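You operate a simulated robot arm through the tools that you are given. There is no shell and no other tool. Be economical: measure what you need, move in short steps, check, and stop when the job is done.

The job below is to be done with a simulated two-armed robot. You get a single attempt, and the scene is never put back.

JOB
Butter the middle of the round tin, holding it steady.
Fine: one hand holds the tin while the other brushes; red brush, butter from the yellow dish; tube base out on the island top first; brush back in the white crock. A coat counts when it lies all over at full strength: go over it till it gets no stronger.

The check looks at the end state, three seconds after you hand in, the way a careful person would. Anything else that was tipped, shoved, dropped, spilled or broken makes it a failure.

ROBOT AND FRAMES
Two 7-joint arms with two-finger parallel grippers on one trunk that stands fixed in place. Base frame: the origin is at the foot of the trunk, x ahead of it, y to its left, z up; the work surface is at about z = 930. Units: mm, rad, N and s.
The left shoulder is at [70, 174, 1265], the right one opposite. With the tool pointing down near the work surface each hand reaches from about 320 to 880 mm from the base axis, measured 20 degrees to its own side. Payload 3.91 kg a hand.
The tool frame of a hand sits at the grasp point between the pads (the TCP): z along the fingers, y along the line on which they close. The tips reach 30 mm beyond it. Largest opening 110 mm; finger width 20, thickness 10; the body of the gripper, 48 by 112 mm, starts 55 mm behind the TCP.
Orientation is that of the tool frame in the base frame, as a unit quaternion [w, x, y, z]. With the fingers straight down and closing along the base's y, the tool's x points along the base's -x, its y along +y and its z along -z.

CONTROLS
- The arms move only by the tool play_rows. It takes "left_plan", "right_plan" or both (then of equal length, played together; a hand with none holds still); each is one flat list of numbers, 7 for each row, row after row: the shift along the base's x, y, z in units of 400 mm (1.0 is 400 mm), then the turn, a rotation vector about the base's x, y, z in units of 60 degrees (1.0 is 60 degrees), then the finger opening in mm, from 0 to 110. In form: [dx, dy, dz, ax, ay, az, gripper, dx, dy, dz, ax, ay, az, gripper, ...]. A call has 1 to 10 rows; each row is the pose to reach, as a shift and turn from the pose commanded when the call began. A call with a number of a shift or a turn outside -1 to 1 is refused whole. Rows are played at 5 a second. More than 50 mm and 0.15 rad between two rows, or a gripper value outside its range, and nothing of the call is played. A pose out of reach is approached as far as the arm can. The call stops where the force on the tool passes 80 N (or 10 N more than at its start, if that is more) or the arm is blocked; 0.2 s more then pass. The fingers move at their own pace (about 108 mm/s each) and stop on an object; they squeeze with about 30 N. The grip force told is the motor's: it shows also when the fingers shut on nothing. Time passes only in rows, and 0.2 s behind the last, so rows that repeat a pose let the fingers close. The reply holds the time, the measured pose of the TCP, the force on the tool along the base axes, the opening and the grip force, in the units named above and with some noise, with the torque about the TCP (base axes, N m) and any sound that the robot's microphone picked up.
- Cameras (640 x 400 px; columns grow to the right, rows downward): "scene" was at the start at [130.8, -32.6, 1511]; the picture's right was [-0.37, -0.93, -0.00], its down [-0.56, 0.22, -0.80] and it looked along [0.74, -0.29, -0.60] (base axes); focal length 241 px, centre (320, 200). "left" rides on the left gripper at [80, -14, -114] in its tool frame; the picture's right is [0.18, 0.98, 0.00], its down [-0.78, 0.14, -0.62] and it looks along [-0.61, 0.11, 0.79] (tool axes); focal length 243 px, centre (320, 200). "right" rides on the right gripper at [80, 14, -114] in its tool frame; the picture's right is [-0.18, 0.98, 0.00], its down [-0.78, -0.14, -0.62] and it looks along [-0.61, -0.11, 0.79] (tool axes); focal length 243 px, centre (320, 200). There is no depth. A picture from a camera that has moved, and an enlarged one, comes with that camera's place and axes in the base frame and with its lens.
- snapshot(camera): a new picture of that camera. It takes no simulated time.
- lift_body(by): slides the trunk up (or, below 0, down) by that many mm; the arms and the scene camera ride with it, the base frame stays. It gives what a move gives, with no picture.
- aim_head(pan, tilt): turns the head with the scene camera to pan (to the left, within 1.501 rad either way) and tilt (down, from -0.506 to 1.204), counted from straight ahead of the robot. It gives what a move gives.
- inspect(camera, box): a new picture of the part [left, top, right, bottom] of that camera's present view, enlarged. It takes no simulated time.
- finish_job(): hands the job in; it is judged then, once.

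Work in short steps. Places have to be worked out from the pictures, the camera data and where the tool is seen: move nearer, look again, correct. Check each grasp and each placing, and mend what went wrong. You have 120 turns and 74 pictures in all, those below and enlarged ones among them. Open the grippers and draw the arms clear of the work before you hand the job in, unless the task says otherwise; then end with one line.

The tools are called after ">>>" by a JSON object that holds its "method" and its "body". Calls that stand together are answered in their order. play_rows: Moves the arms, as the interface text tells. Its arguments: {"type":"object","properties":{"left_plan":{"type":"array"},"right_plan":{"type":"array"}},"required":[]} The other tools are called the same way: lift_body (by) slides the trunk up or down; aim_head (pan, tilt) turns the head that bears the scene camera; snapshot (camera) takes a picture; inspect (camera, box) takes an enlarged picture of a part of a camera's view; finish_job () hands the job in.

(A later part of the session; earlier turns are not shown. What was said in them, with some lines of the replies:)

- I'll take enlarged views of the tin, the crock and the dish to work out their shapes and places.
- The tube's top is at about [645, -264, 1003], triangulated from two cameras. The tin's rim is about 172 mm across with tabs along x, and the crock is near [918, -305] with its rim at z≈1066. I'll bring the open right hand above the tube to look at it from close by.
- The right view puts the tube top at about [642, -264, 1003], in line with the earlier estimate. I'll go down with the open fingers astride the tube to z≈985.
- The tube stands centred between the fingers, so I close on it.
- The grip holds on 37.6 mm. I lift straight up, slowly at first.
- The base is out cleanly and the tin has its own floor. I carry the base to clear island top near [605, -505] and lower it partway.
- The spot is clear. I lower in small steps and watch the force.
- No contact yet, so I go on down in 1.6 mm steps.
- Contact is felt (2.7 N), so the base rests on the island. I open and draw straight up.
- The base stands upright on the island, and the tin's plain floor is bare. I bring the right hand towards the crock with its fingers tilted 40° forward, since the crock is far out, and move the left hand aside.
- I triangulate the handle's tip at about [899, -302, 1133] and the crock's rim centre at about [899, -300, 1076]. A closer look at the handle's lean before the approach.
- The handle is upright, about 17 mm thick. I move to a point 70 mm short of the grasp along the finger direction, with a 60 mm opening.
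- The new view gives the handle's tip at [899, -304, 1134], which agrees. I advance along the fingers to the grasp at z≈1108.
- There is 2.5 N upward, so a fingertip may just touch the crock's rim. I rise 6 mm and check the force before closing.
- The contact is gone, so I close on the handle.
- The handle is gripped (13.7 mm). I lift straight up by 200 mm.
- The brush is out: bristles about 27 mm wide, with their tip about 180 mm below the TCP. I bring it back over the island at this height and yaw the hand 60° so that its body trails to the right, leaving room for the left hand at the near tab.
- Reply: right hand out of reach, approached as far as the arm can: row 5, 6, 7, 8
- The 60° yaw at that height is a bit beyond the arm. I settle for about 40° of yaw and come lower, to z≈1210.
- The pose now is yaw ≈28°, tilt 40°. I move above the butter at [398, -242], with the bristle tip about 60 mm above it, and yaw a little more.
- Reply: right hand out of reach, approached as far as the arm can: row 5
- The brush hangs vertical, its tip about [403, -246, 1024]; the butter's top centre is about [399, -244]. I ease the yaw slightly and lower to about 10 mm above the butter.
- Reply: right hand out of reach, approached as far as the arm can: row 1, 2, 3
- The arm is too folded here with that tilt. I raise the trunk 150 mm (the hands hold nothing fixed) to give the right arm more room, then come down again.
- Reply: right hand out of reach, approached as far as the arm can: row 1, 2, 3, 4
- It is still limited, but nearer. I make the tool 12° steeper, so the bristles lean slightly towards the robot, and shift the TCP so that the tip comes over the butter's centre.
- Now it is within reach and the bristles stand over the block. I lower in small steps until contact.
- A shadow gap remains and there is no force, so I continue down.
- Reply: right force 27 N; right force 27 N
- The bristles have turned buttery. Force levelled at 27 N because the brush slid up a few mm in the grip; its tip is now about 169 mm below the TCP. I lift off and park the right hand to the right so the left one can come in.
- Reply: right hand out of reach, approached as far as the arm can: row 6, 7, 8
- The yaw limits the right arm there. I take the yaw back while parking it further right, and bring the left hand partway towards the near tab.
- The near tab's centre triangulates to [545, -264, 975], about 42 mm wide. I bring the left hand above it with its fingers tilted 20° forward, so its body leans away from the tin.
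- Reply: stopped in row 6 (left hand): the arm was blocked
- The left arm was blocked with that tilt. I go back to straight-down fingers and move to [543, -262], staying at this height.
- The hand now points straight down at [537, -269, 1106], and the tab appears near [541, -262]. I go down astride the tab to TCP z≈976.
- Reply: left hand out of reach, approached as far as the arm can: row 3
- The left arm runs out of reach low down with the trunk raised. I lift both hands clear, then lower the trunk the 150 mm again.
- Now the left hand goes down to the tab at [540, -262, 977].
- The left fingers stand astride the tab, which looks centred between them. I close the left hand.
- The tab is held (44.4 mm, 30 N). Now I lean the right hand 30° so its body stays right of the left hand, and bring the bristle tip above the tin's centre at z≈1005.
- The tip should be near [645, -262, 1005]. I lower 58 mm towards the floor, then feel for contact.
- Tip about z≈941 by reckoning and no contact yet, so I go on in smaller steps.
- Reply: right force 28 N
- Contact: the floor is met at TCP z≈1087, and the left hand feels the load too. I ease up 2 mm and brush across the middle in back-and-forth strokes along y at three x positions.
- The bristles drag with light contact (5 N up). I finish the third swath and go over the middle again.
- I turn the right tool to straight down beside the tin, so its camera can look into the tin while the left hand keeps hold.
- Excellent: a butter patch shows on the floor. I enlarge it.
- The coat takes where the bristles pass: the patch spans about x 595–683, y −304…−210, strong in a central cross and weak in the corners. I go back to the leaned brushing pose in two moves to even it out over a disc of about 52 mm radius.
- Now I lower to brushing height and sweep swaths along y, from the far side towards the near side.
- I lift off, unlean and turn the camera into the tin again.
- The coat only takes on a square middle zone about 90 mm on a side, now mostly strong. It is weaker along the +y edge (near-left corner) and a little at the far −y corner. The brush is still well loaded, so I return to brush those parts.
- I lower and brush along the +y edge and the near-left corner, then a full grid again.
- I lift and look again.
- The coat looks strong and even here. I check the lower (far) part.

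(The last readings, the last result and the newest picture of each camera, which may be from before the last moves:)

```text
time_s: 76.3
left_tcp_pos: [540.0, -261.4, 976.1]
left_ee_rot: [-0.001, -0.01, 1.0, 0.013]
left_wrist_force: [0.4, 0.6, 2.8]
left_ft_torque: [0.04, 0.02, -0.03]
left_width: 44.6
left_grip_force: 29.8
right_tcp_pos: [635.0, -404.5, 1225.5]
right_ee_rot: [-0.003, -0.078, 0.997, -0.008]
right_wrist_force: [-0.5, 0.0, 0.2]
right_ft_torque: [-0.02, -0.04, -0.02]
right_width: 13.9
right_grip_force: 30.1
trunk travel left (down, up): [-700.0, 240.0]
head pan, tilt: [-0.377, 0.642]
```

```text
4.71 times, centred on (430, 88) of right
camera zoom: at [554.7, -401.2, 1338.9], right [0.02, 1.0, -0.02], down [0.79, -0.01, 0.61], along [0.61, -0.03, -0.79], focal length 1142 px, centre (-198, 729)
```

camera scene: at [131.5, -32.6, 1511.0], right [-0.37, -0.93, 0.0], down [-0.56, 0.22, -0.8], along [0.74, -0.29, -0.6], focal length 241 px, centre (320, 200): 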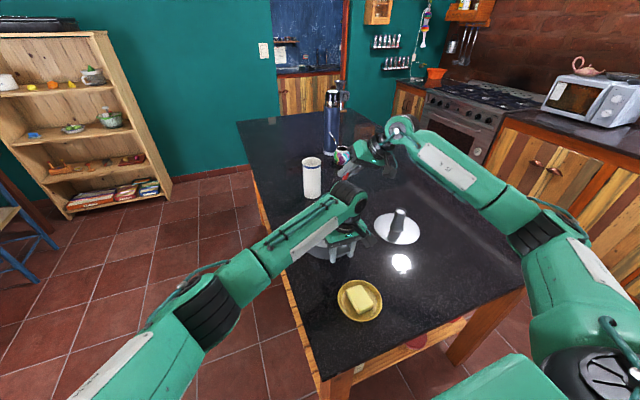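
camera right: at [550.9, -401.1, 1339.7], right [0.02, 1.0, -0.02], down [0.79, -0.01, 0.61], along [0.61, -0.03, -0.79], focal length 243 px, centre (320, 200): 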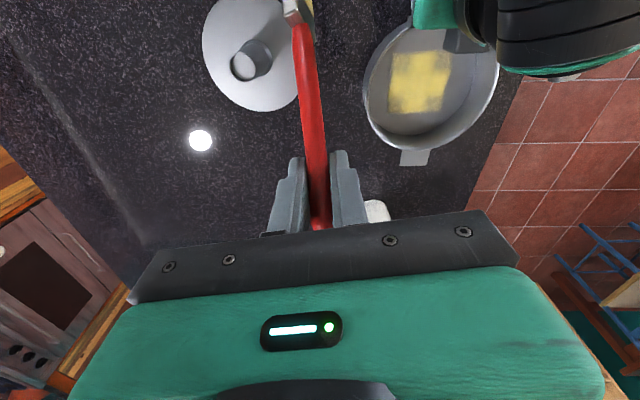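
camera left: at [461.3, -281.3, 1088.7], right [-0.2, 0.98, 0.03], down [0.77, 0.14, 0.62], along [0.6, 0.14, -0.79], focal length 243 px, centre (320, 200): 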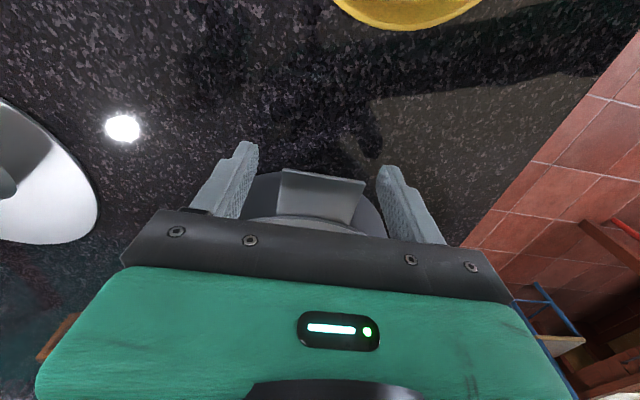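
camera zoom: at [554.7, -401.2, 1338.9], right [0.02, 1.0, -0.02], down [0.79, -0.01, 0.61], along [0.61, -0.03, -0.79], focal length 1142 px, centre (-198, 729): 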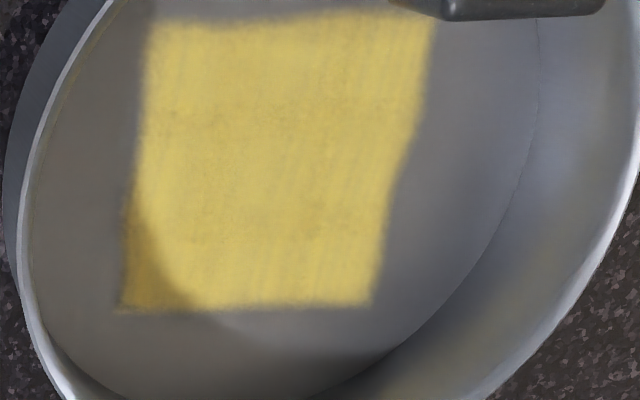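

The square's bounds have not changed as my strokes reached further, so it is the whole zone, and it looks even. I make one more full pass, slightly firmer, to be sure it gets no stronger.

>>> {"method": "play_rows", "body": {"right_plan": [0, 0, 0, 0.0175, -0.111, 0, 5, 0, 0, 0, 0.035, -0.2225, 0, 5, 0, 0, 0, 0.0525, -0.334, 0, 5, 0, 0, 0, 0.07, -0.445, 0, 5]}}

>>> {"method": "play_rows", "body": {"right_plan": [0, 0, 0, 0.1, 0, 0, 5, 0.04, 0.02, 0, 0.2, 0, 0, 5, 0.08, 0.06, 0, 0.3, 0, 0, 5, 0.12, 0.11, -0.05, 0.4, 0, 0, 5, 0.15, 0.16, -0.12, 0.5, 0, 0, 5, 0.1675, 0.1875, -0.21, 0.5, 0, 0, 5, 0.1675, 0.1875, -0.29, 0.5, 0, 0, 5]}}

>>> {"method": "play_rows", "body": {"right_plan": [0, 0, -0.072, 0, 0, 0, 5, 0.04, 0.075, -0.072, 0, 0, 0, 5, 0.04, -0.01, -0.072, 0, 0, 0, 5, 0.04, -0.09, -0.072, 0, 0, 0, 5, 0.04, -0.15, -0.072, 0, 0, 0, 5, 0, -0.16, -0.072, 0, 0, 0, 5, 0, -0.08, -0.072, 0, 0, 0, 5, 0, 0, -0.072, 0, 0, 0, 5, 0, 0.08, -0.072, 0, 0, 0, 5, -0.04, 0.08, -0.072, 0, 0, 0, 5]}}

>>> {"method": "play_rows", "body": {"right_plan": [0, -0.08, 0, 0, 0, 0, 5, 0, -0.16, 0, 0, 0, 0, 5, 0, -0.24, 0, 0, 0, 0, 5, -0.04, -0.24, 0, 0, 0, 0, 5, -0.04, -0.16, 0, 0, 0, 0, 5, -0.04, -0.08, 0, 0, 0, 0, 5, -0.04, -0.01, 0, 0, 0, 0, 5, -0.075, -0.02, 0, 0, 0, 0, 5, -0.075, -0.1, 0, 0, 0, 0, 5, -0.075, -0.18, 0, 0, 0, 0, 5]}}

```text
time_s: 77.3
left_tcp_pos: [540.5, -260.6, 976.3]
left_ee_rot: [0.0, -0.013, 1.0, 0.013]
left_wrist_force: [0.0, 0.9, 1.8]
left_ft_torque: [-0.16, -0.01, 0.04]
left_width: 44.7
left_grip_force: 30.0
right_tcp_pos: [634.0, -405.7, 1226.5]
right_ee_rot: [0.231, -0.075, 0.97, 0.011]
right_wrist_force: [-0.1, -0.2, -0.4]
right_ft_torque: [0.04, 0.0, -0.03]
right_width: 13.6
right_grip_force: 30.3
trunk travel left (down, up): [-700.0, 240.0]
head pan, tilt: [-0.377, 0.642]
```

```text
time_s: 78.9
left_tcp_pos: [540.0, -261.6, 975.0]
left_ee_rot: [-0.001, -0.012, 1.0, 0.013]
left_wrist_force: [-1.1, -1.6, 1.3]
left_ft_torque: [-0.08, 0.15, 0.0]
left_width: 44.2
left_grip_force: 30.0
right_tcp_pos: [703.3, -330.3, 1110.1]
right_ee_rot: [0.242, -0.012, 0.934, 0.262]
right_wrist_force: [0.5, -0.1, 0.3]
right_ft_torque: [0.0, 0.01, -0.01]
right_width: 13.6
right_grip_force: 29.6
trunk travel left (down, up): [-700.0, 240.0]
head pan, tilt: [-0.377, 0.642]
```

```text
time_s: 81.1
left_tcp_pos: [540.9, -262.5, 976.0]
left_ee_rot: [0.0, -0.012, 1.0, 0.013]
left_wrist_force: [-2.9, -2.7, -2.3]
left_ft_torque: [-0.01, 0.0, -0.06]
left_width: 46.2
left_grip_force: 30.1
right_tcp_pos: [685.4, -298.3, 1080.8]
right_ee_rot: [0.243, -0.012, 0.934, 0.262]
right_wrist_force: [2.9, -0.1, 10.5]
right_ft_torque: [0.68, 0.11, -0.2]
right_width: 13.9
right_grip_force: 30.4
trunk travel left (down, up): [-700.0, 240.0]
head pan, tilt: [-0.377, 0.642]
```

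```text
time_s: 83.3
left_tcp_pos: [540.9, -262.1, 976.5]
left_ee_rot: [0.0, -0.012, 1.0, 0.013]
left_wrist_force: [0.2, -3.4, -1.3]
left_ft_torque: [0.0, -0.12, -0.4]
left_width: 45.6
left_grip_force: 29.2
right_tcp_pos: [656.3, -370.9, 1080.8]
right_ee_rot: [0.241, -0.011, 0.935, 0.262]
right_wrist_force: [0.2, 1.2, 5.3]
right_ft_torque: [0.68, 0.26, -0.06]
right_width: 14.2
right_grip_force: 30.1
trunk travel left (down, up): [-700.0, 240.0]
head pan, tilt: [-0.377, 0.642]
```

The left grip widened about 1.5 mm, so the tin turned a touch in the fingers. I lift off and look.

>>> {"method": "play_rows", "body": {"right_plan": [0, 0, 0.06, 0, 0, 0, 5, 0, 0, 0.14, 0, 0, 0, 5, 0, -0.01, 0.22, -0.1, 0, 0, 5, -0.02, -0.02, 0.28, -0.2, 0, 0, 5, -0.03, -0.05, 0.32, -0.3, 0, 0, 5, -0.04, -0.07, 0.34, -0.4, 0, 0, 5, -0.0525, -0.0875, 0.365, -0.5, 0, 0, 5]}}

>>> {"method": "play_rows", "body": {"right_plan": [0, 0, 0, -0.0175, 0.111, 0, 5, 0, 0, 0, -0.035, 0.2225, 0, 5, 0, 0, 0, -0.0525, 0.334, 0, 5, 0, 0, 0, -0.07, 0.445, 0, 5]}}

>>> {"method": "inspect", "body": {"camera": "right", "box": [385, 45, 475, 130]}}

```text
time_s: 84.9
left_tcp_pos: [540.8, -261.0, 975.3]
left_ee_rot: [0.0, -0.011, 1.0, 0.013]
left_wrist_force: [0.2, -0.4, 1.1]
left_ft_torque: [0.0, -0.24, -0.1]
left_width: 45.3
left_grip_force: 29.6
right_tcp_pos: [635.1, -405.3, 1227.3]
right_ee_rot: [0.231, -0.074, 0.97, 0.01]
right_wrist_force: [0.0, 0.3, -0.8]
right_ft_torque: [0.04, -0.02, -0.03]
right_width: 13.5
right_grip_force: 29.6
trunk travel left (down, up): [-700.0, 240.0]
head pan, tilt: [-0.377, 0.642]
```

```text
time_s: 85.9
left_tcp_pos: [540.2, -262.3, 976.3]
left_ee_rot: [0.0, -0.011, 1.0, 0.012]
left_wrist_force: [0.4, -0.3, 3.0]
left_ft_torque: [0.04, -0.03, -0.05]
left_width: 44.7
left_grip_force: 30.1
right_tcp_pos: [634.6, -404.5, 1227.8]
right_ee_rot: [-0.003, -0.078, 0.997, -0.009]
right_wrist_force: [-0.1, -0.3, -0.8]
right_ft_torque: [0.01, -0.04, -0.04]
right_width: 13.9
right_grip_force: 30.0
trunk travel left (down, up): [-700.0, 240.0]
head pan, tilt: [-0.377, 0.642]
```

```text
4.71 times, centred on (430, 88) of right
camera zoom: at [554.9, -400.8, 1340.2], right [0.02, 1.0, -0.02], down [0.79, -0.01, 0.61], along [0.61, -0.03, -0.79], focal length 1142 px, centre (-198, 729)
```

zoom: 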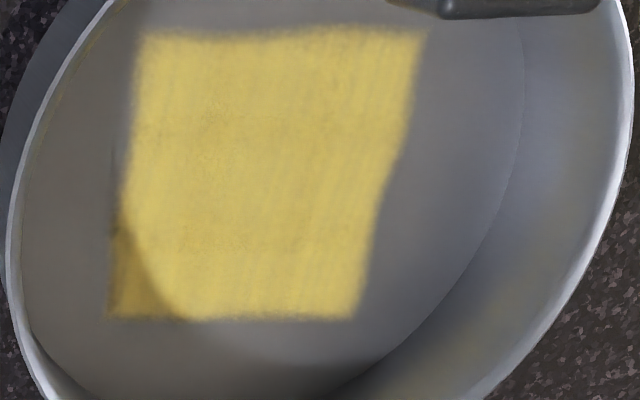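

The coat looks the same as before the extra pass, so it is at full strength. I release the tab, raise the left hand straight up and draw it away to the left.

>>> {"method": "play_rows", "body": {"left_plan": [0, 0, 0, 0, 0, 0, 60, 0, 0, 0, 0, 0, 0, 80, 0, 0, 0.02, 0, 0, 0, 80, 0, 0, 0.1, 0, 0, 0, 80, 0, 0, 0.2, 0, 0, 0, 80, 0, 0.06, 0.3, 0, 0, 0, 80, 0, 0.14, 0.38, 0, 0, 0, 80, 0, 0.24, 0.44, 0, 0, 0, 80, 0, 0.34, 0.5, 0, 0, 0, 80]}}

>>> {"method": "play_rows", "body": {"left_plan": [0, 0.1, 0.06, 0, 0, 0, 80, 0, 0.2, 0.12, 0, 0, 0, 80, 0, 0.3, 0.18, 0, 0, 0, 80, 0, 0.4, 0.24, 0, 0, 0, 80, 0, 0.5, 0.3, 0, 0, 0, 80, 0, 0.58, 0.36, 0, 0, 0, 80]}}

>>> {"method": "inspect", "body": {"camera": "scene", "box": [270, 190, 430, 330]}}

```text
time_s: 87.9
left_tcp_pos: [540.2, -124.9, 1177.2]
left_ee_rot: [-0.001, -0.01, 1.0, 0.012]
left_wrist_force: [0.2, 1.4, 0.0]
left_ft_torque: [0.0, 0.01, -0.02]
left_width: 79.9
left_grip_force: 0.1
right_tcp_pos: [634.6, -403.8, 1227.9]
right_ee_rot: [-0.002, -0.077, 0.997, -0.009]
right_wrist_force: [-0.1, 0.4, -1.2]
right_ft_torque: [-0.03, 0.01, -0.01]
right_width: 13.7
right_grip_force: 29.9
trunk travel left (down, up): [-700.0, 240.0]
head pan, tilt: [-0.377, 0.642]
```

```text
time_s: 89.3
left_tcp_pos: [539.5, 107.4, 1320.5]
left_ee_rot: [0.0, -0.01, 1.0, 0.012]
left_wrist_force: [-0.6, -0.2, 0.2]
left_ft_torque: [-0.01, -0.02, -0.02]
left_width: 80.1
left_grip_force: 0.0
right_tcp_pos: [634.8, -403.9, 1227.1]
right_ee_rot: [-0.002, -0.078, 0.997, -0.008]
right_wrist_force: [-0.1, 0.6, -1.2]
right_ft_torque: [0.04, -0.05, -0.01]
right_width: 13.8
right_grip_force: 29.6
trunk travel left (down, up): [-700.0, 240.0]
head pan, tilt: [-0.377, 0.642]
```

```text
2.86 times, centred on (350, 260) of scene
camera zoom: at [129.7, -31.3, 1511.1], right [-0.37, -0.93, 0.0], down [-0.56, 0.22, -0.8], along [0.74, -0.29, -0.6], focal length 690 px, centre (234, 29)
```

zoom: 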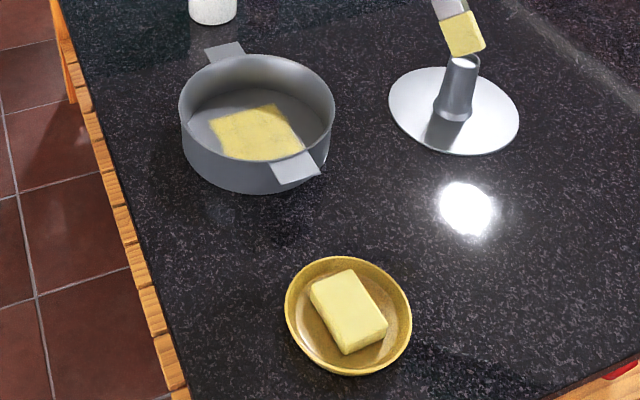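

The left hand is clear. I look closely at the patch from this other side.

>>> {"method": "inspect", "body": {"camera": "scene", "box": [310, 205, 360, 245]}}

>>> {"method": "snapshot", "body": {"camera": "right"}}

```text
10.00 times, centred on (335, 225) of scene
camera zoom: at [129.7, -31.3, 1511.1], right [-0.37, -0.93, 0.0], down [-0.56, 0.22, -0.8], along [0.74, -0.29, -0.6], focal length 2414 px, centre (170, -50)
```

zoom: 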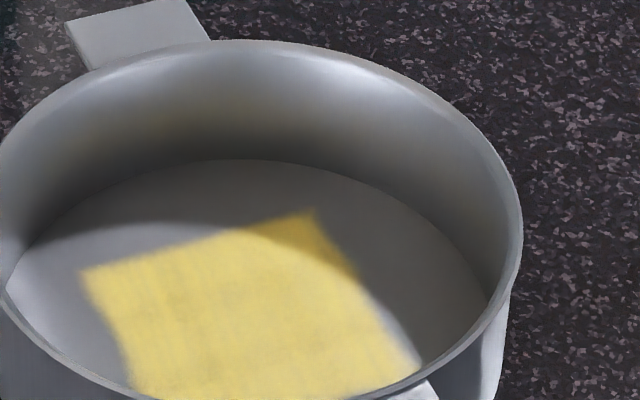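

```text
17 pictures are left
camera right: at [553.6, -400.4, 1340.5], right [0.02, 1.0, -0.02], down [0.79, -0.01, 0.61], along [0.61, -0.03, -0.79], focal length 243 px, centre (320, 200)
```

right: 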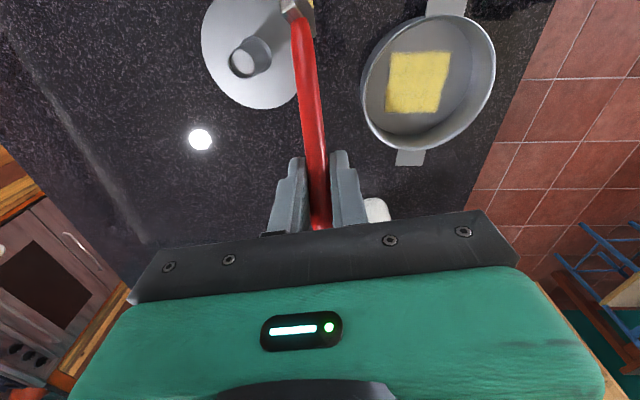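

The coat is an even, full square in the middle, and the tin stands in place. Now I carry the brush back towards the crock, turning the tool to a 40° tilt so that the brush hangs vertical.

>>> {"method": "play_rows", "body": {"right_plan": [0.08, 0.02, 0.06, 0.0144, -0.093, 0, 5, 0.16, 0.04, 0.12, 0.0288, -0.186, 0, 5, 0.25, 0.07, 0.17, 0.0432, -0.279, 0, 5, 0.34, 0.11, 0.2, 0.0576, -0.372, 0, 5, 0.43, 0.15, 0.22, 0.072, -0.465, 0, 5, 0.52, 0.19, 0.22, 0.0864, -0.558, 0, 5, 0.6, 0.22, 0.22, 0.101, -0.643, 0, 5]}}

>>> {"method": "inspect", "body": {"camera": "scene", "box": [260, 60, 390, 205]}}

>>> {"method": "snapshot", "body": {"camera": "right"}}

```text
time_s: 90.9
left_tcp_pos: [541.9, 105.5, 1321.0]
left_ee_rot: [-0.001, -0.011, 1.0, 0.012]
left_wrist_force: [0.1, -0.6, -0.8]
left_ft_torque: [-0.03, 0.01, 0.01]
left_width: 80.1
left_grip_force: 0.1
right_tcp_pos: [875.6, -315.7, 1314.4]
right_ee_rot: [0.331, -0.071, 0.941, 0.018]
right_wrist_force: [0.9, 0.2, -0.7]
right_ft_torque: [-0.01, 0.0, -0.02]
right_width: 13.5
right_grip_force: 29.8
trunk travel left (down, up): [-700.0, 240.0]
head pan, tilt: [-0.377, 0.642]
```

```text
2.76 times, centred on (325, 132) of scene
camera zoom: at [131.9, -31.3, 1510.9], right [-0.37, -0.93, 0.0], down [-0.56, 0.22, -0.8], along [0.74, -0.29, -0.6], focal length 666 px, centre (306, 386)
```

zoom: 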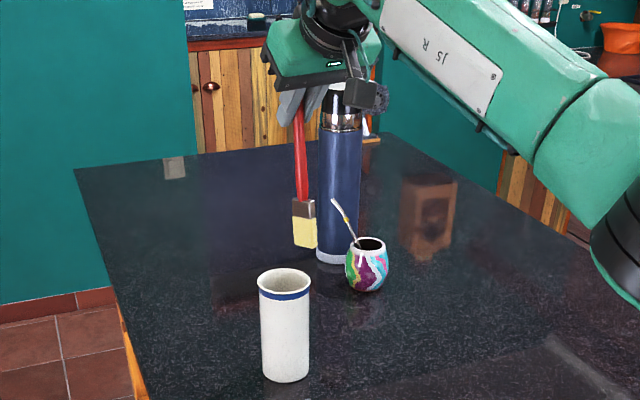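

```text
15 pictures are left
camera right: at [741.7, -320.9, 1352.4], right [-0.01, 1.0, 0.1], down [0.24, -0.09, 0.97], along [0.97, 0.03, -0.23], focal length 243 px, centre (320, 200)
```

right: 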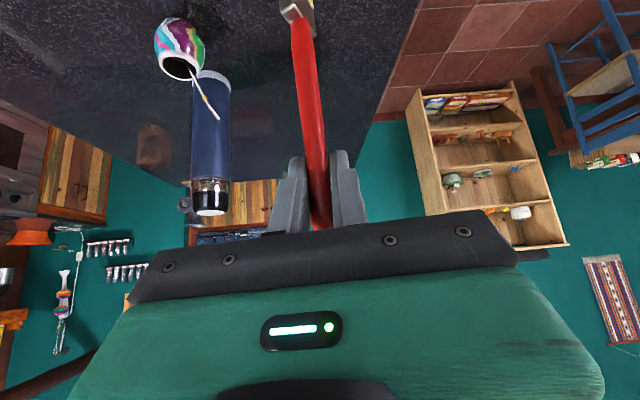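

The bristle tip hangs about 11 mm towards −y of the TCP's plumb line. I straighten the brush by a small turn and move above the crock's centre at [898, -301].

>>> {"method": "play_rows", "body": {"right_plan": [0.028, 0.018, 0, 0.03, -0.01, 0, 5, 0.056, 0.037, 0, 0.058, -0.02, 0, 5, 0.056, 0.037, -0.03, 0.058, -0.02, 0, 5]}}

>>> {"method": "inspect", "body": {"camera": "scene", "box": [275, 100, 355, 205]}}

```text
time_s: 91.7
left_tcp_pos: [542.0, 103.3, 1321.3]
left_ee_rot: [-0.001, -0.01, 1.0, 0.012]
left_wrist_force: [-0.3, -0.7, -0.5]
left_ft_torque: [0.02, 0.0, -0.02]
left_width: 80.2
left_grip_force: 0.0
right_tcp_pos: [897.6, -304.5, 1304.0]
right_ee_rot: [0.344, -0.06, 0.936, 0.046]
right_wrist_force: [0.1, 0.3, 0.5]
right_ft_torque: [-0.01, -0.01, 0.02]
right_width: 13.9
right_grip_force: 29.9
trunk travel left (down, up): [-700.0, 240.0]
head pan, tilt: [-0.377, 0.642]
```

```text
3.81 times, centred on (315, 152) of scene
camera zoom: at [130.7, -33.8, 1511.0], right [-0.37, -0.93, 0.0], down [-0.56, 0.22, -0.8], along [0.74, -0.29, -0.6], focal length 920 px, centre (339, 381)
```

zoom: 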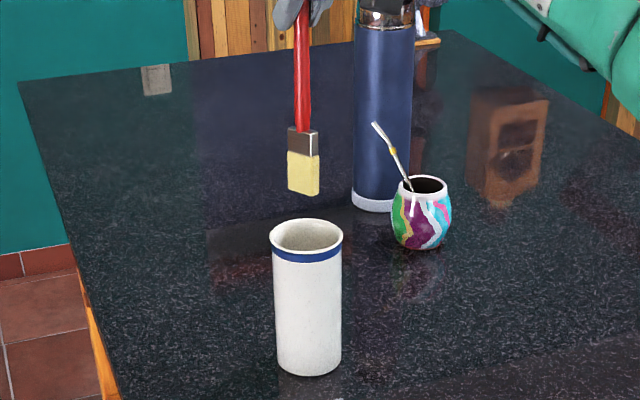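

The brush now hangs straight and lines up sideways with the crock. I lower it until the bristles are just above the rim, then compare both views.

>>> {"method": "play_rows", "body": {"right_plan": [0.001, 0.003, -0.045, 0, 0, 0, 5, 0.001, 0.003, -0.09, 0, 0, 0, 5]}}

>>> {"method": "inspect", "body": {"camera": "scene", "box": [290, 130, 340, 205]}}

>>> {"method": "snapshot", "body": {"camera": "right"}}

```text
time_s: 92.3
left_tcp_pos: [541.4, 103.8, 1320.9]
left_ee_rot: [0.0, -0.012, 1.0, 0.013]
left_wrist_force: [-0.6, 0.7, -1.0]
left_ft_torque: [0.02, 0.01, 0.03]
left_width: 79.9
left_grip_force: 0.1
right_tcp_pos: [898.0, -303.0, 1267.0]
right_ee_rot: [0.343, -0.059, 0.937, 0.046]
right_wrist_force: [-0.1, -0.2, -1.0]
right_ft_torque: [0.0, 0.01, 0.0]
right_width: 13.9
right_grip_force: 30.0
trunk travel left (down, up): [-700.0, 240.0]
head pan, tilt: [-0.377, 0.642]
```

```text
5.33 times, centred on (315, 168) of scene
camera zoom: at [131.3, -33.4, 1510.9], right [-0.37, -0.93, 0.0], down [-0.56, 0.22, -0.8], along [0.74, -0.29, -0.6], focal length 1288 px, centre (347, 373)
```

zoom: 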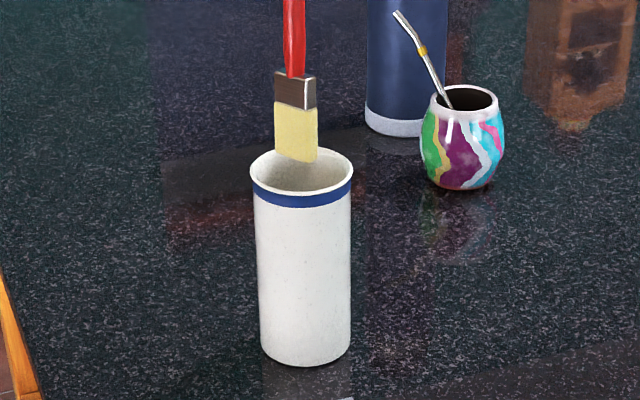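

```text
12 pictures are left
camera right: at [763.5, -309.0, 1301.3], right [-0.01, 0.99, 0.16], down [0.22, -0.15, 0.96], along [0.98, 0.04, -0.21], focal length 243 px, centre (320, 200)
```

right: 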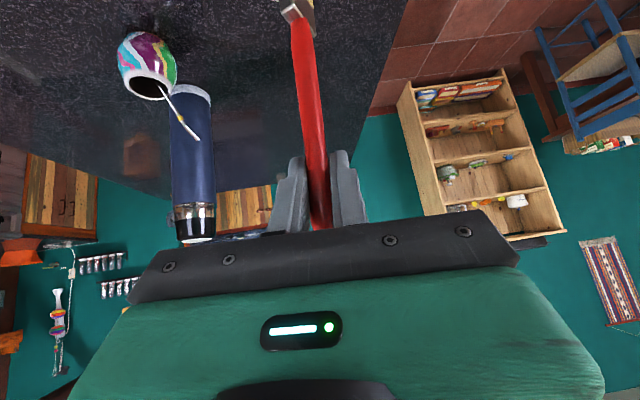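

The tip sits 15–20 mm above the rim and within about 4 mm of its centre. I correct by +3 mm in x and −3 mm in y, then lower 30 mm to enter the bore.

>>> {"method": "play_rows", "body": {"right_plan": [0.0075, -0.0075, -0.02, 0, 0, 0, 5, 0.0075, -0.0075, -0.05, 0, 0, 0, 5, 0.0075, -0.0075, -0.075, 0, 0, 0, 5]}}

>>> {"method": "inspect", "body": {"camera": "scene", "box": [295, 145, 330, 190]}}

```text
time_s: 93.1
left_tcp_pos: [540.7, 106.1, 1321.3]
left_ee_rot: [0.001, -0.011, 1.0, 0.012]
left_wrist_force: [-0.8, -1.1, 0.7]
left_ft_torque: [0.02, -0.03, 0.01]
left_width: 79.9
left_grip_force: 0.0
right_tcp_pos: [902.0, -303.7, 1236.6]
right_ee_rot: [0.342, -0.06, 0.937, 0.045]
right_wrist_force: [0.5, 0.6, 0.4]
right_ft_torque: [0.0, -0.01, 0.02]
right_width: 13.9
right_grip_force: 30.3
trunk travel left (down, up): [-700.0, 240.0]
head pan, tilt: [-0.377, 0.642]
```

```text
8.89 times, centred on (312, 168) of scene
camera zoom: at [130.9, -32.2, 1511.0], right [-0.37, -0.93, 0.0], down [-0.56, 0.22, -0.8], along [0.74, -0.29, -0.6], focal length 2146 px, centre (387, 489)
```

zoom: 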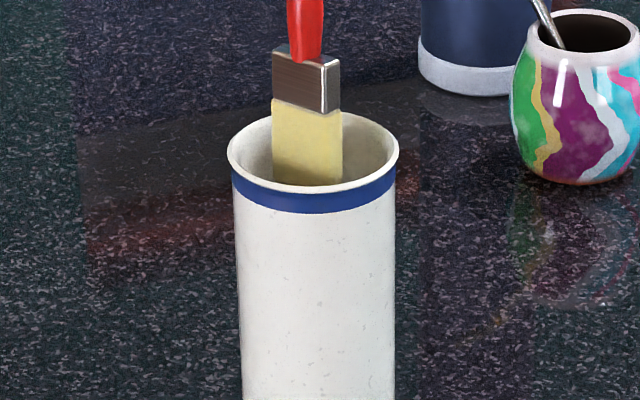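

The bristles are inside the bore with no contact. I lower further, slowly.

>>> {"method": "play_rows", "body": {"right_plan": [0, -0.004, -0.05, 0, 0, 0, 5, 0, -0.004, -0.1, 0, 0, 0, 5, 0, -0.004, -0.15, 0, 0, 0, 5, 0, -0.004, -0.2, 0, 0, 0, 5, 0, -0.004, -0.25, 0, 0, 0, 5]}}

>>> {"method": "inspect", "body": {"camera": "scene", "box": [285, 130, 335, 205]}}

```text
time_s: 94.3
left_tcp_pos: [543.2, 106.1, 1321.0]
left_ee_rot: [-0.001, -0.012, 1.0, 0.014]
left_wrist_force: [-0.4, -0.1, 0.1]
left_ft_torque: [0.02, -0.01, 0.03]
left_width: 80.1
left_grip_force: 0.2
right_tcp_pos: [900.7, -305.7, 1136.5]
right_ee_rot: [0.343, -0.061, 0.936, 0.046]
right_wrist_force: [0.4, 0.3, -0.3]
right_ft_torque: [0.02, 0.0, -0.07]
right_width: 13.7
right_grip_force: 30.1
trunk travel left (down, up): [-700.0, 240.0]
head pan, tilt: [-0.377, 0.642]
```

```text
5.33 times, centred on (310, 168) of scene
camera zoom: at [131.4, -32.6, 1510.9], right [-0.37, -0.93, 0.0], down [-0.56, 0.22, -0.8], along [0.74, -0.29, -0.6], focal length 1288 px, centre (373, 373)
```

zoom: 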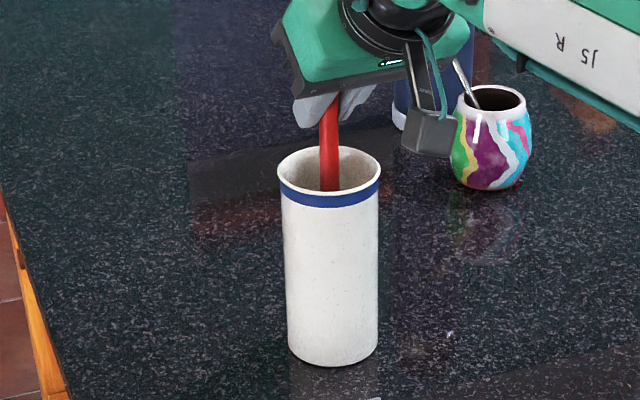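

Still free. I continue down to about 1116 and feel for the crock's floor.

>>> {"method": "play_rows", "body": {"right_plan": [0, 0, -0.02, 0, 0, 0, 5, 0, 0, -0.04, 0, 0, 0, 5, 0, 0, -0.05, 0, 0, 0, 5]}}

>>> {"method": "play_rows", "body": {"right_plan": [0, 0, -0.006, 0, 0, 0, 5, 0, 0, -0.0125, 0, 0, 0, 5]}}

```text
time_s: 95.1
left_tcp_pos: [541.7, 105.7, 1322.7]
left_ee_rot: [0.0, -0.011, 1.0, 0.012]
left_wrist_force: [0.1, -0.1, 0.5]
left_ft_torque: [-0.01, 0.01, 0.01]
left_width: 80.1
left_grip_force: 0.0
right_tcp_pos: [901.2, -305.3, 1117.0]
right_ee_rot: [0.343, -0.06, 0.936, 0.046]
right_wrist_force: [-0.4, 0.2, -0.2]
right_ft_torque: [-0.04, 0.01, -0.02]
right_width: 13.6
right_grip_force: 29.6
trunk travel left (down, up): [-700.0, 240.0]
head pan, tilt: [-0.377, 0.642]
```

```text
time_s: 95.7
left_tcp_pos: [541.8, 105.9, 1321.5]
left_ee_rot: [-0.001, -0.012, 1.0, 0.014]
left_wrist_force: [0.0, -0.3, -1.1]
left_ft_torque: [0.02, -0.01, 0.0]
left_width: 80.1
left_grip_force: 0.0
right_tcp_pos: [900.7, -306.7, 1112.4]
right_ee_rot: [0.343, -0.061, 0.936, 0.046]
right_wrist_force: [0.4, -0.7, -1.0]
right_ft_torque: [0.03, 0.01, 0.0]
right_width: 13.6
right_grip_force: 30.1
trunk travel left (down, up): [-700.0, 240.0]
head pan, tilt: [-0.377, 0.642]
```

No contact yet, so a few more small steps down; the closed fingers stay inside the rim's span.

>>> {"method": "play_rows", "body": {"right_plan": [0, 0, -0.005, 0, 0, 0, 5, 0, 0, -0.01, 0, 0, 0, 5]}}

>>> {"method": "play_rows", "body": {"right_plan": [0, 0, -0.005, 0, 0, 0, 5, 0, 0, -0.008, 0, 0, 0, 5]}}

```text
time_s: 96.3
left_tcp_pos: [540.6, 105.0, 1320.2]
left_ee_rot: [0.0, -0.011, 1.0, 0.013]
left_wrist_force: [0.7, -0.2, -0.1]
left_ft_torque: [0.03, -0.01, -0.02]
left_width: 80.3
left_grip_force: 0.1
right_tcp_pos: [901.2, -306.0, 1107.9]
right_ee_rot: [0.342, -0.06, 0.936, 0.046]
right_wrist_force: [-0.6, 0.6, -0.4]
right_ft_torque: [0.0, 0.02, 0.02]
right_width: 14.0
right_grip_force: 30.2
trunk travel left (down, up): [-700.0, 240.0]
head pan, tilt: [-0.377, 0.642]
```

```text
time_s: 96.9
left_tcp_pos: [541.5, 105.5, 1321.2]
left_ee_rot: [0.0, -0.011, 1.0, 0.012]
left_wrist_force: [-0.3, 0.4, 1.3]
left_ft_torque: [-0.02, -0.02, 0.03]
left_width: 79.8
left_grip_force: 0.0
right_tcp_pos: [901.3, -306.9, 1105.6]
right_ee_rot: [0.344, -0.061, 0.936, 0.046]
right_wrist_force: [0.7, -0.1, 5.2]
right_ft_torque: [-0.04, -0.1, -0.01]
right_width: 13.8
right_grip_force: 29.7
trunk travel left (down, up): [-700.0, 240.0]
head pan, tilt: [-0.377, 0.642]
```

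Contact is felt at 5 N, so the bristles stand on the crock's floor. I rise 1 mm, open just a little and let the brush settle.

>>> {"method": "play_rows", "body": {"right_plan": [0, 0, 0.0025, 0, 0, 0, 14, 0, 0, 0.0025, 0, 0, 0, 22, 0, 0, 0.0025, 0, 0, 0, 32, 0, 0, 0.0025, 0, 0, 0, 32]}}

>>> {"method": "inspect", "body": {"camera": "right", "box": [220, 60, 430, 240]}}

```text
time_s: 97.9
left_tcp_pos: [542.3, 105.8, 1321.9]
left_ee_rot: [-0.001, -0.011, 1.0, 0.013]
left_wrist_force: [0.5, 0.9, -0.5]
left_ft_torque: [0.01, 0.02, -0.03]
left_width: 80.0
left_grip_force: 0.1
right_tcp_pos: [900.4, -306.2, 1105.9]
right_ee_rot: [0.342, -0.061, 0.937, 0.046]
right_wrist_force: [0.0, 0.7, -1.3]
right_ft_torque: [0.03, 0.03, 0.0]
right_width: 31.7
right_grip_force: 0.0
trunk travel left (down, up): [-700.0, 240.0]
head pan, tilt: [-0.377, 0.642]
```

```text
2.22 times, centred on (325, 150) of right
camera zoom: at [766.5, -312.1, 1140.5], right [-0.01, 0.99, 0.16], down [0.22, -0.15, 0.96], along [0.98, 0.04, -0.21], focal length 539 px, centre (309, 311)
```

zoom: 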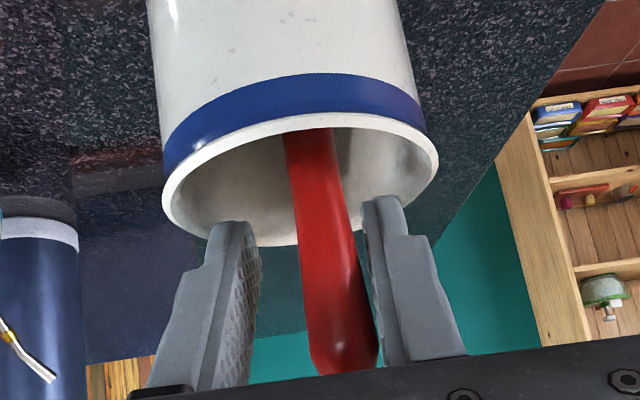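

The brush stands free, its handle resting towards the +y finger. I shift 4 mm to +y to free it and withdraw along the finger axis.

>>> {"method": "play_rows", "body": {"right_plan": [0, 0.01, 0.005, 0, 0, 0, 38, -0.02, 0.0075, 0.03, 0, 0, 0, 40, -0.05, 0.003, 0.065, 0, 0, 0, 44, -0.1, -0.003, 0.125, 0, 0, 0, 50, -0.16, -0.01, 0.2, 0, 0, 0, 50, -0.22, -0.02, 0.28, 0, 0, 0, 50]}}

>>> {"method": "snapshot", "body": {"camera": "right"}}

>>> {"method": "inspect", "body": {"camera": "scene", "box": [270, 120, 360, 205]}}

```text
time_s: 99.3
left_tcp_pos: [540.3, 105.8, 1320.8]
left_ee_rot: [0.0, -0.011, 1.0, 0.013]
left_wrist_force: [-0.7, 0.0, 0.2]
left_ft_torque: [-0.01, 0.0, 0.03]
left_width: 79.9
left_grip_force: 0.0
right_tcp_pos: [811.6, -314.7, 1217.6]
right_ee_rot: [0.343, -0.06, 0.936, 0.046]
right_wrist_force: [-0.2, -0.4, 0.5]
right_ft_torque: [-0.01, 0.02, -0.01]
right_width: 50.1
right_grip_force: 0.0
trunk travel left (down, up): [-700.0, 240.0]
head pan, tilt: [-0.377, 0.642]
```

```text
8 pictures are left
camera right: at [676.3, -321.3, 1253.1], right [-0.01, 0.99, 0.16], down [0.22, -0.15, 0.96], along [0.98, 0.04, -0.21], focal length 243 px, centre (320, 200)
```

right: 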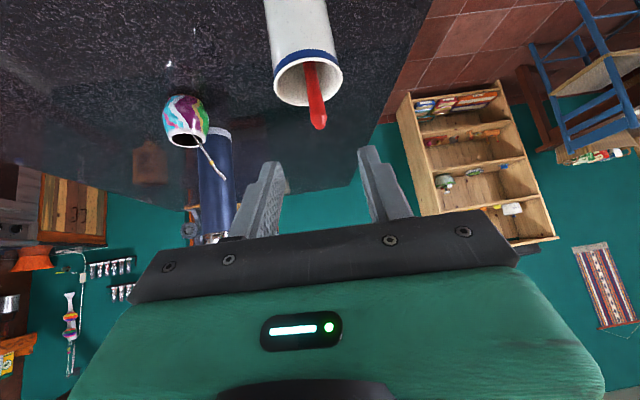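

```text
4.71 times, centred on (315, 162) of scene
camera zoom: at [129.4, -32.7, 1511.1], right [-0.37, -0.93, 0.0], down [-0.56, 0.22, -0.8], along [0.74, -0.29, -0.6], focal length 1136 px, centre (344, 376)
```

zoom: 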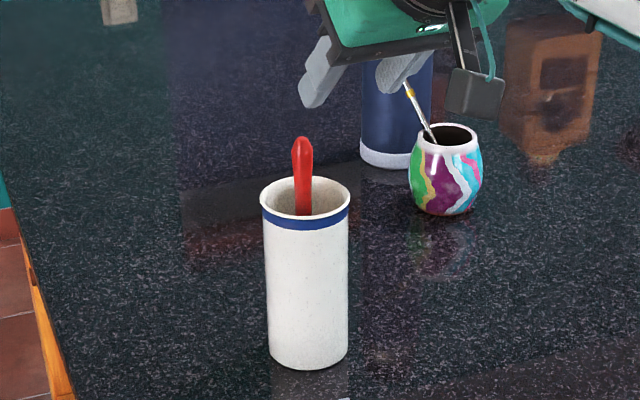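

Brush is back in the crock, standing properly. I draw the right arm up and away to the right, then check the whole scene.

>>> {"method": "play_rows", "body": {"right_plan": [-0.1, -0.03, 0.06, 0, 0, 0, 80, -0.2, -0.08, 0.12, 0, 0.1, 0, 80, -0.3, -0.14, 0.16, 0, 0.2, 0, 80, -0.4, -0.2, 0.2, 0, 0.3, 0, 80, -0.5, -0.26, 0.22, 0, 0.4, 0, 80, -0.6, -0.32, 0.24, 0, 0.5, 0, 80, -0.7, -0.38, 0.26, 0, 0.6, 0, 80]}}

>>> {"method": "snapshot", "body": {"camera": "scene"}}

>>> {"method": "inspect", "body": {"camera": "scene", "box": [270, 190, 430, 330]}}

```text
refused: row 2 steps farther than a row can; nothing moved
```

```text
6 pictures are left
camera scene: at [129.4, -32.7, 1511.1], right [-0.37, -0.93, 0.0], down [-0.56, 0.22, -0.8], along [0.74, -0.29, -0.6], focal length 241 px, centre (320, 200)
```

scene: 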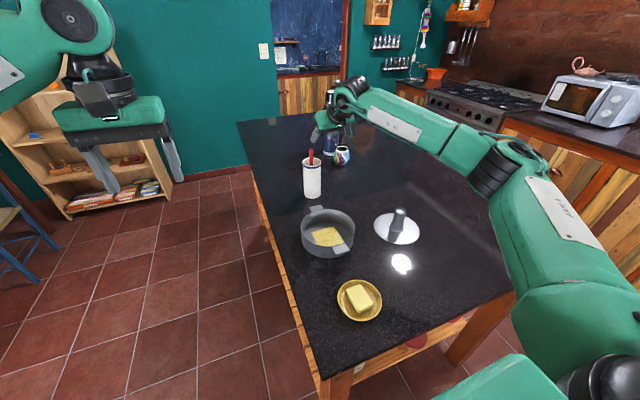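

```text
2.86 times, centred on (350, 260) of scene
camera zoom: at [129.4, -32.7, 1511.1], right [-0.37, -0.93, 0.0], down [-0.56, 0.22, -0.8], along [0.74, -0.29, -0.6], focal length 690 px, centre (234, 29)
```

zoom: 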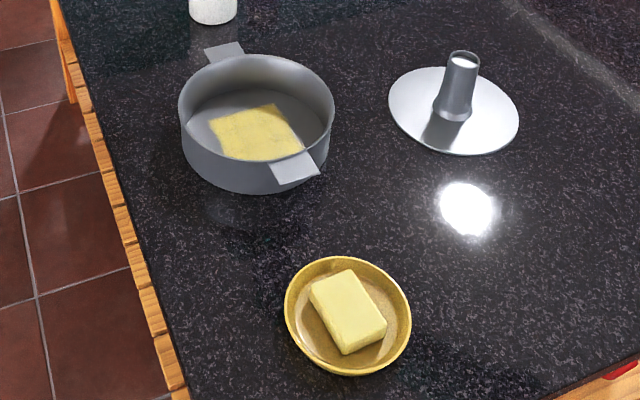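

The retreat was refused because its steps were too long; all objects stand well. I repeat it with shorter steps.

>>> {"method": "play_rows", "body": {"right_plan": [-0.08, -0.03, 0.05, 0, 0, 0, 80, -0.16, -0.07, 0.1, 0, 0.08, 0, 80, -0.25, -0.11, 0.14, 0, 0.16, 0, 80, -0.34, -0.15, 0.18, 0, 0.24, 0, 80, -0.43, -0.2, 0.2, 0, 0.32, 0, 80, -0.52, -0.25, 0.22, 0, 0.4, 0, 80, -0.61, -0.3, 0.24, 0, 0.5, 0, 80, -0.7, -0.35, 0.25, 0, 0.6, 0, 80]}}

>>> {"method": "snapshot", "body": {"camera": "scene"}}

```text
time_s: 101.1
left_tcp_pos: [539.1, 106.0, 1323.7]
left_ee_rot: [0.002, -0.011, 1.0, 0.013]
left_wrist_force: [0.0, -2.4, -0.1]
left_ft_torque: [-0.04, 0.0, 0.03]
left_width: 80.2
left_grip_force: 0.0
right_tcp_pos: [528.9, -455.8, 1317.9]
right_ee_rot: [0.037, -0.045, 0.996, 0.063]
right_wrist_force: [-0.2, -0.5, -0.6]
right_ft_torque: [-0.03, -0.02, -0.01]
right_width: 80.0
right_grip_force: 0.1
trunk travel left (down, up): [-700.0, 240.0]
head pan, tilt: [-0.377, 0.642]
```

```text
4 pictures are left
camera scene: at [128.0, -33.0, 1511.2], right [-0.37, -0.93, 0.0], down [-0.56, 0.22, -0.8], along [0.75, -0.29, -0.6], focal length 241 px, centre (320, 200)
```

scene: 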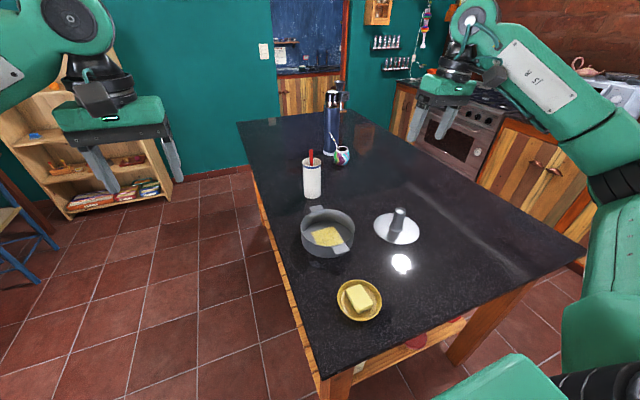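

Both arms are clear with open grippers, the tin's middle is coated, the base is on the island and the brush is in the crock. I hand in.

>>> {"method": "finish_job", "body": {}}

```text
The job is handed in.
```

The middle of the tin has an even, full-strength coat of butter; an extra pass over it added nothing. The left hand held the tin throughout the brushing, though the tin turned slightly in its grip near the end. The tube base is on the island top, and the red brush is back in the white crock.
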